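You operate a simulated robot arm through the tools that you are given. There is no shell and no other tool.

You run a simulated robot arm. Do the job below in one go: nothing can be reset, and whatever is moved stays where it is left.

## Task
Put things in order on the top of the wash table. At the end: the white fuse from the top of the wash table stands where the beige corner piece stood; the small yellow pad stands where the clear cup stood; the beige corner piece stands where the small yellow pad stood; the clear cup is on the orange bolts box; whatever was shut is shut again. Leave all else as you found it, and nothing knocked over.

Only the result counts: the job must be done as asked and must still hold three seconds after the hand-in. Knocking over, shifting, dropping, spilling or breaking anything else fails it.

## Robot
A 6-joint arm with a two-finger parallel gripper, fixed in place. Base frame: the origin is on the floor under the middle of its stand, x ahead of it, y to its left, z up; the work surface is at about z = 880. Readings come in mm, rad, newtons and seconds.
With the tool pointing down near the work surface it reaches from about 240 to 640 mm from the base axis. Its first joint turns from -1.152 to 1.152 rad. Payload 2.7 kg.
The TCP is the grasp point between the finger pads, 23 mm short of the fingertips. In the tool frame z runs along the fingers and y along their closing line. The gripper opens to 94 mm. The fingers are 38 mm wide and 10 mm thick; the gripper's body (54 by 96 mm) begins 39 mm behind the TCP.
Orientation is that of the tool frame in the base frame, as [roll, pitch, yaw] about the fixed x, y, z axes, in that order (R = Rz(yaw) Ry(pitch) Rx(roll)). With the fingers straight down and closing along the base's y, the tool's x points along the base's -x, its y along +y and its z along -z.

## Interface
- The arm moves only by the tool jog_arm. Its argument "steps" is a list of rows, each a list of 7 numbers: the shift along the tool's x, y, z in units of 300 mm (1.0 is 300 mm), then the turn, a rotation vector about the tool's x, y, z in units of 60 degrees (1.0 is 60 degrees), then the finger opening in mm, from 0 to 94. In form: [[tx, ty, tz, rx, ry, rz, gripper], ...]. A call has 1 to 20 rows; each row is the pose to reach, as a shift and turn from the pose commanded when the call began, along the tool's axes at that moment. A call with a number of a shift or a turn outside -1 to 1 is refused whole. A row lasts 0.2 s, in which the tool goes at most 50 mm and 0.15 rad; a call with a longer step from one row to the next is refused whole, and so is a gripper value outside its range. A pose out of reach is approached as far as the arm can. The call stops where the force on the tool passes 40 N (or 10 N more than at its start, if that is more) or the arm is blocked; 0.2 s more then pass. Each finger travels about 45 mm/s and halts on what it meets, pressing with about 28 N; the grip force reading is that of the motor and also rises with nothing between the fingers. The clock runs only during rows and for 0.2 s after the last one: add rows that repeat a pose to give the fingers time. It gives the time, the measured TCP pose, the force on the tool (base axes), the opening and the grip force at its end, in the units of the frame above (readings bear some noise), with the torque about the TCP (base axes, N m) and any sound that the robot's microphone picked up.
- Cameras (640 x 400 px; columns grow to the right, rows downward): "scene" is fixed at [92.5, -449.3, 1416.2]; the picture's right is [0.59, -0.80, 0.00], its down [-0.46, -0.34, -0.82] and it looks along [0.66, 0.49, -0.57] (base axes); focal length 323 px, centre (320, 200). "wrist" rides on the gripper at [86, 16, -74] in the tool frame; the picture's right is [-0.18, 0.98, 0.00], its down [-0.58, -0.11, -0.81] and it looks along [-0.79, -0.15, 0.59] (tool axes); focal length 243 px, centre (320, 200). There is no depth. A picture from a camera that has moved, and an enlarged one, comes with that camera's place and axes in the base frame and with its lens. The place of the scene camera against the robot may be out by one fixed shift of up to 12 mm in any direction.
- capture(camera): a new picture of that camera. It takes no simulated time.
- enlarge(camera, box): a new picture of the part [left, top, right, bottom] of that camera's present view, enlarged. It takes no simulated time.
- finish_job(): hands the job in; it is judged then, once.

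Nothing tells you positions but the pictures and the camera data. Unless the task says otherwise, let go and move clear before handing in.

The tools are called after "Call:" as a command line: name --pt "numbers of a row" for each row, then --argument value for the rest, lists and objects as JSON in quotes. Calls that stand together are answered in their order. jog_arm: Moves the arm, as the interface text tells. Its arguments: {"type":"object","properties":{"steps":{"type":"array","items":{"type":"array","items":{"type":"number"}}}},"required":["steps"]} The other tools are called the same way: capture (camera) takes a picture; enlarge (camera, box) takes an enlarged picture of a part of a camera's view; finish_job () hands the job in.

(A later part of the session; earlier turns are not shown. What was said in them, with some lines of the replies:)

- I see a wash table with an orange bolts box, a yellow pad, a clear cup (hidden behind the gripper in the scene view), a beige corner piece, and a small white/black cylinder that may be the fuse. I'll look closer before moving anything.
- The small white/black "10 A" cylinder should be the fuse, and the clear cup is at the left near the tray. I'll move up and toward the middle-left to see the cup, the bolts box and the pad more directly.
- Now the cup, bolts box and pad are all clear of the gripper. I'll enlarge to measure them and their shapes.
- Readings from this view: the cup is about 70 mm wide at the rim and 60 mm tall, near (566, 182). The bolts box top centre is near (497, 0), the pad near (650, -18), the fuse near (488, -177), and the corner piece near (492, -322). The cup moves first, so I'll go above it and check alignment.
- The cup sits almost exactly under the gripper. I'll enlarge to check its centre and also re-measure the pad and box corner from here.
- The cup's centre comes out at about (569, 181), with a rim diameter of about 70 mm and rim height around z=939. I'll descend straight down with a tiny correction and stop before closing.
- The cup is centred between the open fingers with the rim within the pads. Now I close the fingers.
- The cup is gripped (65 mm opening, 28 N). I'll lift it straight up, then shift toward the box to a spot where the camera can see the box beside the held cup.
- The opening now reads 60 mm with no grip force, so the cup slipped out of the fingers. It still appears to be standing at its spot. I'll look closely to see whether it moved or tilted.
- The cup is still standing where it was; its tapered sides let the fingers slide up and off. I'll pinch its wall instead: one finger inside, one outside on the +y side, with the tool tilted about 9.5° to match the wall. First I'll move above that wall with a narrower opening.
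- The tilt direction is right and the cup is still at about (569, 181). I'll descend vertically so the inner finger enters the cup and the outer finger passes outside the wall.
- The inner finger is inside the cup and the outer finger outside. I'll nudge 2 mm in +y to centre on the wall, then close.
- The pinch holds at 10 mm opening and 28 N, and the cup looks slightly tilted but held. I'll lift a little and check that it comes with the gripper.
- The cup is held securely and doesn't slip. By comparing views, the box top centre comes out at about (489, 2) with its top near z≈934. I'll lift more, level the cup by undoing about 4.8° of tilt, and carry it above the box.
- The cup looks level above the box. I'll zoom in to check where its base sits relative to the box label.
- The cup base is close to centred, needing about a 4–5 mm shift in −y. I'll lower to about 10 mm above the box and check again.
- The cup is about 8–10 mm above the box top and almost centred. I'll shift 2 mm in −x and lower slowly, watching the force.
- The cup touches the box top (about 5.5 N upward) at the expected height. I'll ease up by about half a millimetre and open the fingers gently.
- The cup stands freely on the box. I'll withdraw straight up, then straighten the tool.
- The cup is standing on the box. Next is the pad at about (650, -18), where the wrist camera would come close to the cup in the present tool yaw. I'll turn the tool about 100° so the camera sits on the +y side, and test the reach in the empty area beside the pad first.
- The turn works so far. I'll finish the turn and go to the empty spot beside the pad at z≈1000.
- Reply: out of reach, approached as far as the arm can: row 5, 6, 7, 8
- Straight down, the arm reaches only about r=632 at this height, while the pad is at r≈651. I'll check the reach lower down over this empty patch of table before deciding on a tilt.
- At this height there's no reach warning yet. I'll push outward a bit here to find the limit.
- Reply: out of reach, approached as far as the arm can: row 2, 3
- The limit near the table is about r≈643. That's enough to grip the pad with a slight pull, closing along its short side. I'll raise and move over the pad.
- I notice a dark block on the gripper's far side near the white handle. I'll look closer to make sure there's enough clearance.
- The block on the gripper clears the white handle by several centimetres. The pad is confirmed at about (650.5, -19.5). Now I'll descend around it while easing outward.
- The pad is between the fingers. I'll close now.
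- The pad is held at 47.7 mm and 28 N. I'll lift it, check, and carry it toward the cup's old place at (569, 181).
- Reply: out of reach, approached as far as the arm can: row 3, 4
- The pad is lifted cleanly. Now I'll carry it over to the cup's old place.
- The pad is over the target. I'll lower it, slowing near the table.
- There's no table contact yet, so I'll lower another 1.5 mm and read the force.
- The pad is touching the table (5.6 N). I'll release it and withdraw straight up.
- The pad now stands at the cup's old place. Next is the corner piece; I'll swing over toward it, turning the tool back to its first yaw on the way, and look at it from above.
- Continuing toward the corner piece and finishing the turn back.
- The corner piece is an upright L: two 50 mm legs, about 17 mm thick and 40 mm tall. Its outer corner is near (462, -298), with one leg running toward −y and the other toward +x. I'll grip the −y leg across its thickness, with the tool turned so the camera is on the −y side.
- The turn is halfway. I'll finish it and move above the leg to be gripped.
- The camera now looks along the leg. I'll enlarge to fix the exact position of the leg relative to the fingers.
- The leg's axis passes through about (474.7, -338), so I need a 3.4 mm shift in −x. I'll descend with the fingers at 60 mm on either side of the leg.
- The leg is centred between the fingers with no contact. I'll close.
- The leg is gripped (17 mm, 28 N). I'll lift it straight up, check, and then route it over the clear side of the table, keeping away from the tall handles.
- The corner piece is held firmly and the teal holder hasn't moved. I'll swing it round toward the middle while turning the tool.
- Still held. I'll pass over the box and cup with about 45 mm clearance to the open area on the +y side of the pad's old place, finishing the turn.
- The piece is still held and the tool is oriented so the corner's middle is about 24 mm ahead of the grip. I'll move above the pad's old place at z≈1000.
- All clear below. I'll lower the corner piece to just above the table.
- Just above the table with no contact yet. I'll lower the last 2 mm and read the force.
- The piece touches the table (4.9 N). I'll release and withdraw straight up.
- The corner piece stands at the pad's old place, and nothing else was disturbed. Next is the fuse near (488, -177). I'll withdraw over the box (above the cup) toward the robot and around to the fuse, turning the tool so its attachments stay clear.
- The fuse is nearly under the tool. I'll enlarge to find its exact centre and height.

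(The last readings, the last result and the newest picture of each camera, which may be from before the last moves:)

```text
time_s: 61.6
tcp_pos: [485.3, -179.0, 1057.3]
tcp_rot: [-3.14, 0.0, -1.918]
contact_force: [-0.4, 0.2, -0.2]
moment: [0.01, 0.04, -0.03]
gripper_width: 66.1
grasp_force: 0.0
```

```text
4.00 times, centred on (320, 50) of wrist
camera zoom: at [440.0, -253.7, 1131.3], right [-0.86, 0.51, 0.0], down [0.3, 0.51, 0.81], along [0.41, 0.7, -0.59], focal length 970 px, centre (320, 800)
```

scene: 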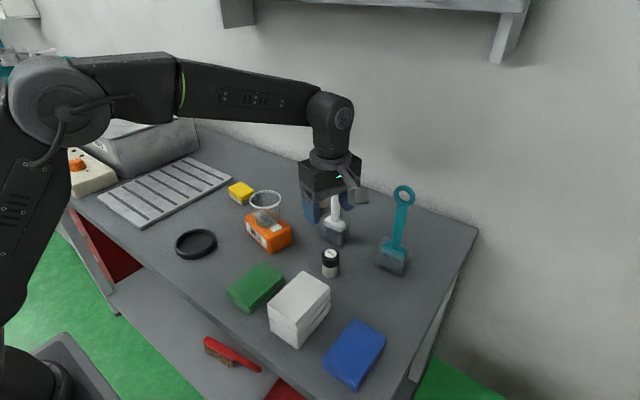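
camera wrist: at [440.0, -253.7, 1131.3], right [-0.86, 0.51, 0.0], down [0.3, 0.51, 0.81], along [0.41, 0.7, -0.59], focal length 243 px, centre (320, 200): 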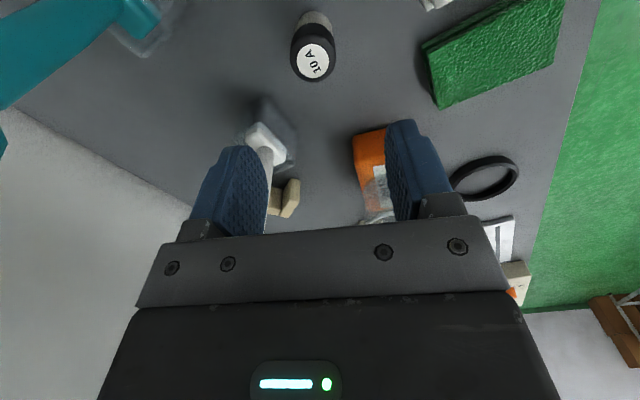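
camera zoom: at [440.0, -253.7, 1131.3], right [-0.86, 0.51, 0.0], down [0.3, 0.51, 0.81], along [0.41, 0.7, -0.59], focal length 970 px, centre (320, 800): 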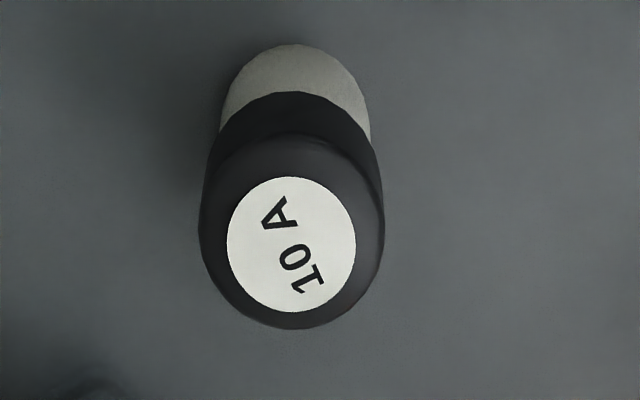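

The fuse's centre is about (489.7, -180.5), with its top at z≈931 and the cap about 37 mm wide. I'll correct by 5–6 mm and descend around it.

Call:
jog_arm --pt "0.0015 -0.0193 0.06 0 0 0 66" --pt "0.0015 -0.0193 0.17 0 0 0 66" --pt "0.0015 -0.0193 0.28 0 0 0 66" --pt "0.0015 -0.0193 0.37 0 0 0 66" --pt "0.0015 -0.0193 0.44 0 0 0 66" --pt "0.0015 -0.0193 0.477 0 0 0 66" --pt "0.0015 -0.0193 0.477 0 0 0 66"

Call:
capture --camera "wrist"

Call:
enlarge --camera "scene" --box '[280, 180, 410, 300]'

```text
time_s: 63.2
tcp_pos: [491.0, -178.6, 912.7]
tcp_rot: [-3.14, 0.001, -1.921]
contact_force: [0.2, 0.0, -0.1]
moment: [0.04, -0.03, -0.02]
gripper_width: 66.2
grasp_force: 0.1
```

```text
taken
camera wrist: at [446.4, -254.4, 985.6], right [-0.86, 0.51, 0.0], down [0.3, 0.51, 0.81], along [0.41, 0.7, -0.59], focal length 243 px, centre (320, 200)
```

wrist: 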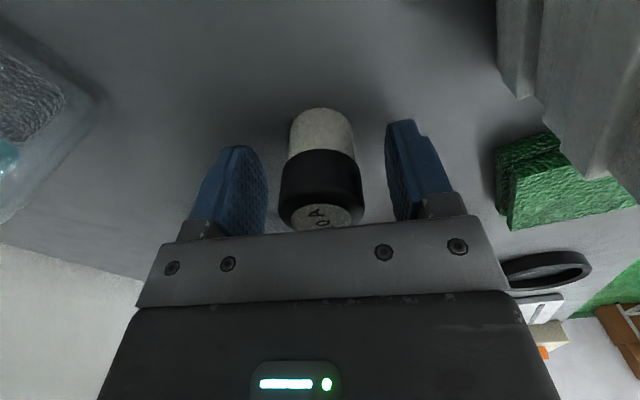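

```text
3.33 times, centred on (345, 240) of scene
camera zoom: at [92.5, -449.3, 1416.2], right [0.59, -0.8, 0.0], down [-0.46, -0.34, -0.82], along [0.66, 0.49, -0.57], focal length 1076 px, centre (237, 67)
```

zoom: 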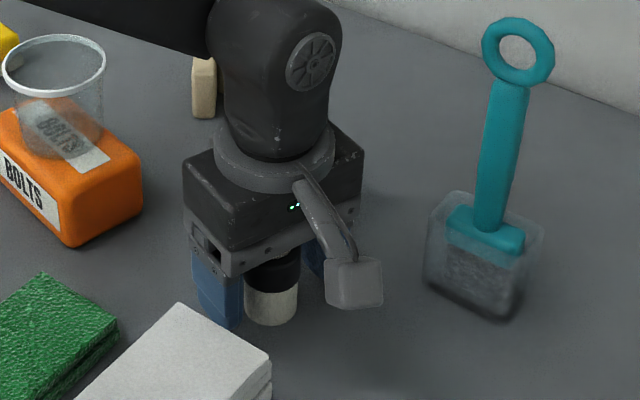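

The fuse sits centred between the fingers. I'll close on the cap.

Call:
jog_arm --pt "0 0 0 0 0 0 50" --pt "0 0 0 0 0 0 38" --pt "0 0 0 0 0 0 20" --pt "0 0 0 0 0 0 20" --pt "0 0 0 0 0 0 20" --pt "0 0 0 0 0 0 20"

Call:
capture --camera "wrist"

```text
time_s: 64.6
tcp_pos: [490.4, -179.9, 912.4]
tcp_rot: [3.141, 0.001, -1.92]
contact_force: [0.7, -0.5, -0.4]
moment: [-0.02, 0.0, -0.01]
gripper_width: 35.6
grasp_force: 28.1
```

```text
taken
camera wrist: at [446.4, -254.4, 985.8], right [-0.86, 0.51, 0.0], down [0.3, 0.51, 0.81], along [0.41, 0.7, -0.59], focal length 243 px, centre (320, 200)
```

wrist: 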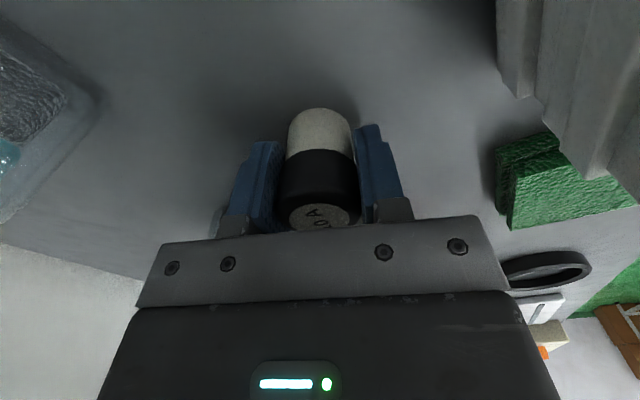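

Gripped at 35.6 mm, 28 N. I'll lift a little and check that it holds.

Call:
jog_arm --pt "0 0 -0.02 0 0 0 20" --pt "0 0 -0.05 0 0 0 20" --pt "0 0 -0.09 0 0 0 20" --pt "0 0 -0.15 0 0 0 20" --pt "0 0 -0.15 0 0 0 20"

Call:
capture --camera "wrist"

Call:
enlarge --camera "scene" --box '[280, 180, 410, 300]'

```text
time_s: 65.8
tcp_pos: [492.3, -180.2, 958.6]
tcp_rot: [-3.14, 0.001, -1.921]
contact_force: [-0.2, 0.3, -0.1]
moment: [0.01, 0.02, 0.02]
gripper_width: 35.8
grasp_force: 28.0
```

```text
taken
camera wrist: at [448.3, -255.7, 1031.3], right [-0.86, 0.51, 0.0], down [0.3, 0.51, 0.81], along [0.41, 0.7, -0.59], focal length 243 px, centre (320, 200)
```

wrist: 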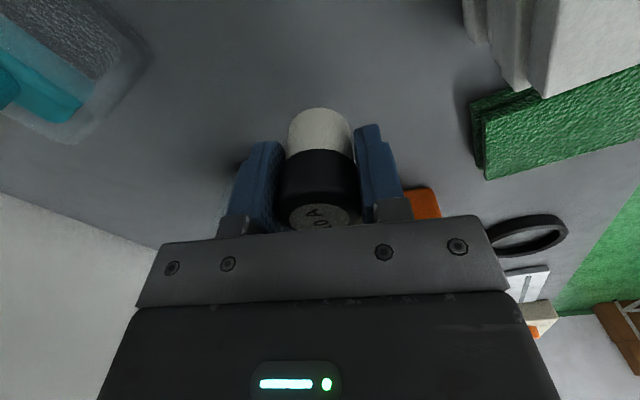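

```text
3.33 times, centred on (345, 240) of scene
camera zoom: at [92.5, -449.3, 1416.2], right [0.59, -0.8, 0.0], down [-0.46, -0.34, -0.82], along [0.66, 0.49, -0.57], focal length 1076 px, centre (237, 67)
```

zoom: 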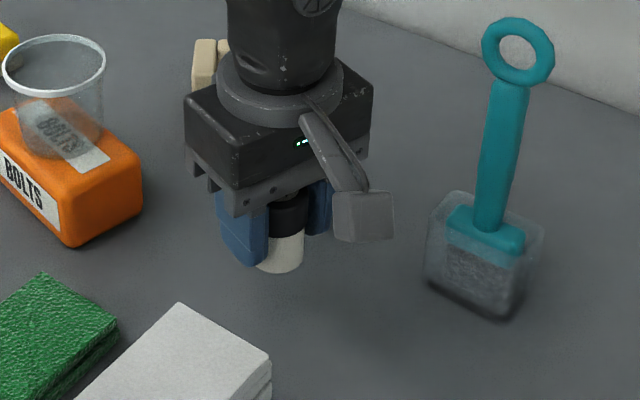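

The fuse holds without slipping. I'll carry it to the corner piece's old place at about (486, -317).

Call:
jog_arm --pt "0.06 -0.02 0 0 0 0 20" --pt "0.16 -0.05 0 0 0 0 20" --pt "0.27 -0.085 0 0 0 0 20" --pt "0.37 -0.117 0 0 0 0 20" --pt "0.43 -0.136 0 0 0 0 20" --pt "0.43 -0.136 0 0 0 0 20"

Call:
capture --camera "wrist"

Call:
enlarge --camera "scene" --box '[300, 200, 460, 340]'

```text
time_s: 67.2
tcp_pos: [486.9, -314.3, 960.3]
tcp_rot: [3.141, 0.001, -1.919]
contact_force: [0.1, 0.2, 0.5]
moment: [-0.05, -0.01, -0.02]
gripper_width: 35.7
grasp_force: 28.0
```

```text
taken
camera wrist: at [442.0, -389.2, 1032.6], right [-0.86, 0.51, 0.0], down [0.3, 0.51, 0.81], along [0.41, 0.7, -0.59], focal length 243 px, centre (320, 200)
```

wrist: 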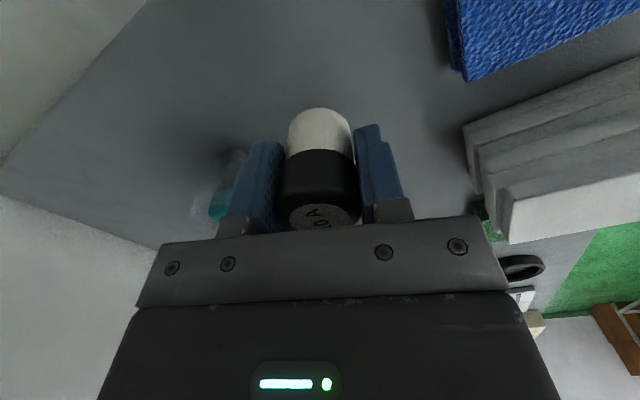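

```text
2.86 times, centred on (380, 270) of scene
camera zoom: at [92.4, -449.3, 1416.2], right [0.59, -0.8, 0.0], down [-0.46, -0.34, -0.82], along [0.66, 0.49, -0.57], focal length 922 px, centre (149, 0)
```

zoom: 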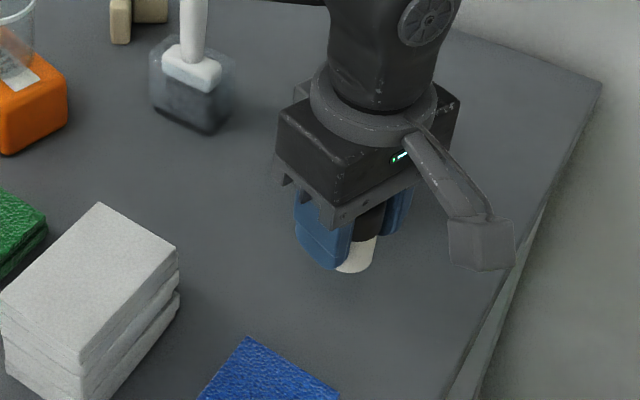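

The fuse is over the target. I'll lower it to just above the table.

Call:
jog_arm --pt "0.0056 -0.002 0.05 0 0 0 20" --pt "0.0056 -0.002 0.1 0 0 0 20" --pt "0.0056 -0.002 0.135 0 0 0 20" --pt "0.0056 -0.002 0.148 0 0 0 20" --pt "0.0056 -0.002 0.148 0 0 0 20"

```text
time_s: 68.4
tcp_pos: [486.6, -316.6, 914.4]
tcp_rot: [3.139, 0.001, -1.919]
contact_force: [0.5, -1.1, -0.8]
moment: [0.02, -0.01, -0.03]
gripper_width: 35.5
grasp_force: 28.1
```

The fuse is about 1–2 mm above the table with no contact. I'll ease down in small steps.

Call:
jog_arm --pt "0 0 0.003 0 0 0 20" --pt "0 0 0.005 0 0 0 20" --pt "0 0 0.005 0 0 0 20"

```text
time_s: 69.2
tcp_pos: [485.5, -316.0, 912.4]
tcp_rot: [3.141, 0.001, -1.92]
contact_force: [0.7, -0.6, -0.8]
moment: [-0.02, -0.01, 0.0]
gripper_width: 35.4
grasp_force: 28.1
```

Call:
jog_arm --pt "0 0 0.003 0 0 0 20" --pt "0 0 0.004 0 0 0 20" --pt "0 0 0.004 0 0 0 20"

```text
time_s: 70.0
tcp_pos: [485.7, -316.7, 912.7]
tcp_rot: [-3.14, 0.003, -1.921]
contact_force: [3.3, 2.8, 9.2]
moment: [0.13, -0.07, 0.0]
gripper_width: 35.9
grasp_force: 27.5
```

The fuse is in contact with the table. I'll relieve the load slightly, open slowly, and withdraw upward.

Call:
jog_arm --pt "0 0 -0.002 0 0 0 20" --pt "0 0 -0.002 0 0 0 40" --pt "0 0 -0.002 0 0 0 52" --pt "0 0 -0.002 0 0 0 66" --pt "0 0 -0.002 0 0 0 66" --pt "0 0 -0.002 0 0 0 66"

Call:
capture --camera "wrist"

```text
time_s: 71.4
tcp_pos: [485.0, -316.9, 911.0]
tcp_rot: [-3.141, 0.001, -1.92]
contact_force: [-0.1, 0.6, 1.0]
moment: [0.02, 0.02, 0.0]
gripper_width: 66.1
grasp_force: 0.1
```

```text
taken
camera wrist: at [440.8, -392.2, 985.1], right [-0.86, 0.51, 0.0], down [0.3, 0.51, 0.81], along [0.41, 0.7, -0.59], focal length 243 px, centre (320, 200)
```

wrist: 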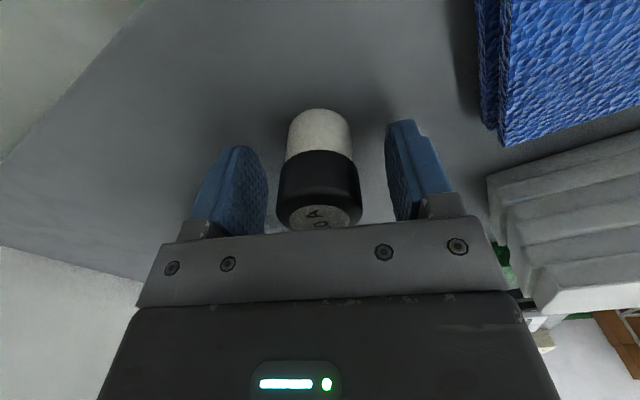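

The fuse stands free between the open fingers. I'll lift straight up and back off toward the robot.

Call:
jog_arm --pt "0 0 -0.04 0 0 0 66" --pt "0 0 -0.15 0 0 0 66" --pt "0 0 -0.3 0 0 0 66" --pt "0 0 -0.45 0 0 0 66" --pt "0 0 -0.6 0 0 0 66" --pt "0.0 0.13 -0.65 0 0 0 66" --pt "-0.05 0.28 -0.65 0 0 0.1 66" --pt "-0.15 0.4 -0.65 0 0 0.22 66" --pt "-0.27 0.49 -0.65 0 0 0.34 66" --pt "-0.39 0.55 -0.65 0 0 0.46 66" --pt "-0.39 0.55 -0.65 0 0 0.46 66"

Call:
capture --camera "scene"

Call:
capture --camera "wrist"

```text
time_s: 73.8
tcp_pos: [370.4, -148.2, 1107.0]
tcp_rot: [3.139, 0.001, -2.404]
contact_force: [-0.4, 1.5, 0.0]
moment: [0.0, -0.01, 0.0]
gripper_width: 65.8
grasp_force: 0.0
```

```text
taken
```

scene: 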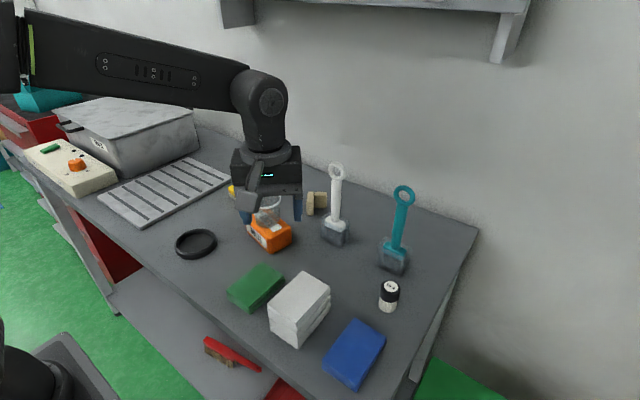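

```text
taken
camera wrist: at [295.3, -195.0, 1179.9], right [-0.53, 0.85, 0.0], down [0.5, 0.31, 0.81], along [0.69, 0.42, -0.59], focal length 243 px, centre (320, 200)
```

wrist: 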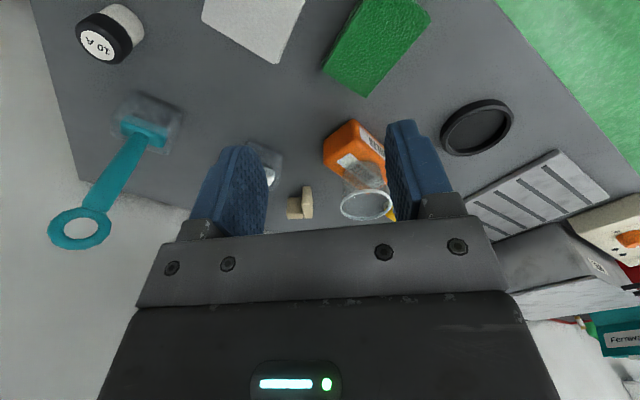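

All four items appear to be in place. I'll move back to my earlier high viewpoint to verify positions with an unobstructed wrist picture.

Call:
jog_arm --pt "-0.06 0.02 -0.03 0 0 0.1 66" --pt "-0.14 0.04 -0.06 0 0 0.22 66" --pt "-0.23 0.065 -0.09 0 0 0.34 66" --pt "-0.32 0.09 -0.11 0 0 0.46 66" --pt "-0.41 0.115 -0.13 0 0 0.58 66" --pt "-0.484 0.136 -0.137 0 0 0.705 66" --pt "-0.484 0.136 -0.137 0 0 0.705 66"

Call:
capture --camera "wrist"

Call:
capture --camera "scene"

Call:
enlarge --camera "wrist" --box '[280, 0, 560, 175]'

Call:
enlarge --camera "wrist" --box '[60, 0, 340, 175]'

Call:
enlarge --camera "scene" --box '[210, 150, 370, 250]'

```text
time_s: 75.4
tcp_pos: [450.0, -22.4, 1150.6]
tcp_rot: [3.14, 0.001, -3.14]
contact_force: [0.5, 0.1, -0.1]
moment: [-0.04, 0.03, -0.02]
gripper_width: 66.2
grasp_force: 0.0
```

```text
taken
camera wrist: at [363.5, -5.7, 1223.2], right [0.18, 0.98, 0.0], down [0.58, -0.11, 0.81], along [0.79, -0.15, -0.59], focal length 243 px, centre (320, 200)
```

wrist: 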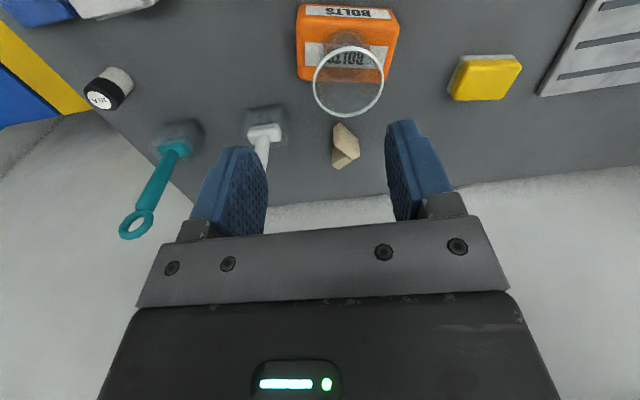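

```text
taken
```

scene: 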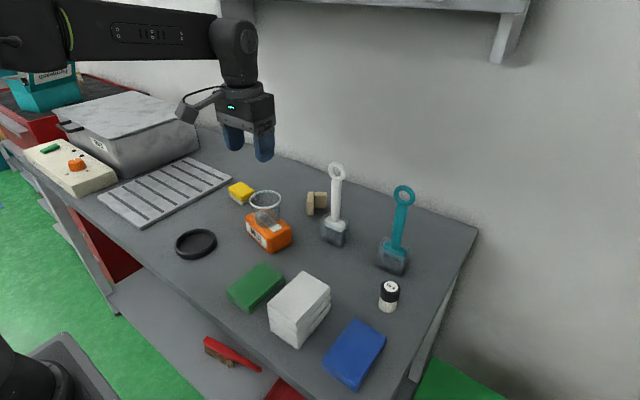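

```text
2.29 times, centred on (420, 88) of wrist
camera zoom: at [363.5, -5.7, 1223.2], right [0.18, 0.98, 0.0], down [0.58, -0.11, 0.81], along [0.79, -0.15, -0.59], focal length 555 px, centre (91, 457)
```

zoom: 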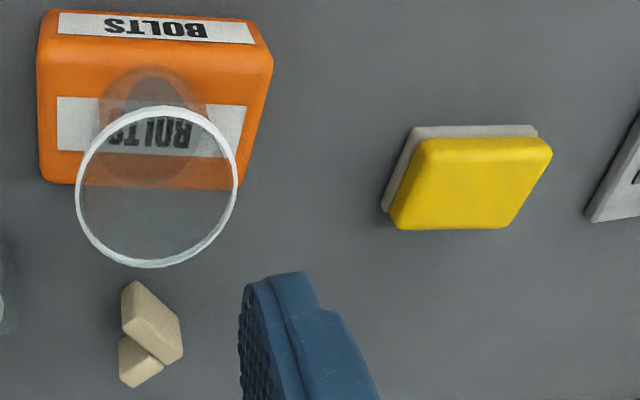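

```text
2.29 times, centred on (200, 88) of wrist
camera zoom: at [363.5, -5.7, 1223.2], right [0.18, 0.98, 0.0], down [0.58, -0.11, 0.81], along [0.79, -0.15, -0.59], focal length 555 px, centre (594, 457)
```

zoom: 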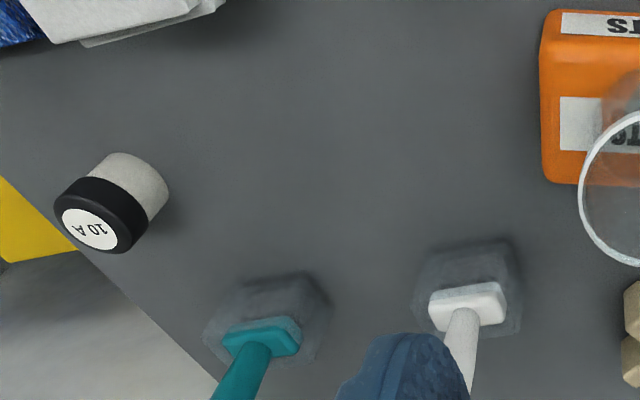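

```text
4.00 times, centred on (290, 200) of scene
camera zoom: at [92.5, -449.3, 1416.2], right [0.59, -0.8, 0.0], down [-0.46, -0.34, -0.82], along [0.66, 0.49, -0.57], focal length 1291 px, centre (440, 200)
```

zoom: 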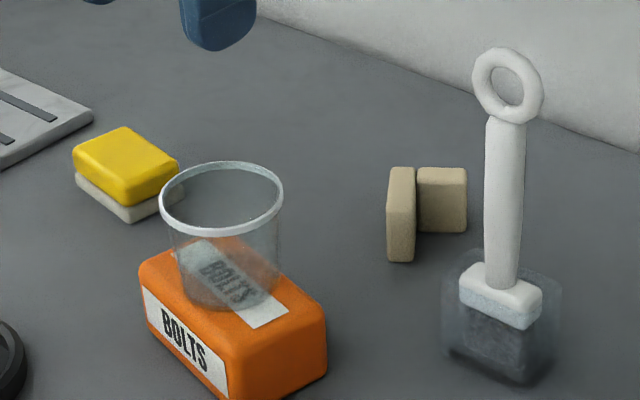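

All four items check out from this view: the cup is upright on the bolts box, and the pad is at about (569, 181). The corner piece is at about (650, -19), and the fuse stands at about (486, -318). The bolts box, both handled holders, the sponges and everything else look unmoved, nothing was opened, and the gripper is empty and clear, so I'm handing in.

Call:
finish_job

```text
The job is handed in.
```

The job is done and handed in; I haven't been told how it was judged. In my last pictures everything was standing upright in its new place:

- **Clear cup:** it stands on the orange bolts box, roughly centred.
- **Small yellow pad:** it stands where the cup stood, at about (569, 181).
- **Beige corner piece:** it stands where the pad stood, at about (650, -19). It is turned from its original direction, because I had to grip one leg to reach that spot.
- **White fuse:** it stands where the corner piece stood, at about (486, -318).

The cup slipped out of the fingers on my first lift because its sides taper. It stayed upright in its place, and I then picked it up by the wall of the cup.

I opened nothing, so nothing needed shutting. The bolts box, the two handled holders and the other items looked unmoved. The gripper was open and clear of everything at hand-in.
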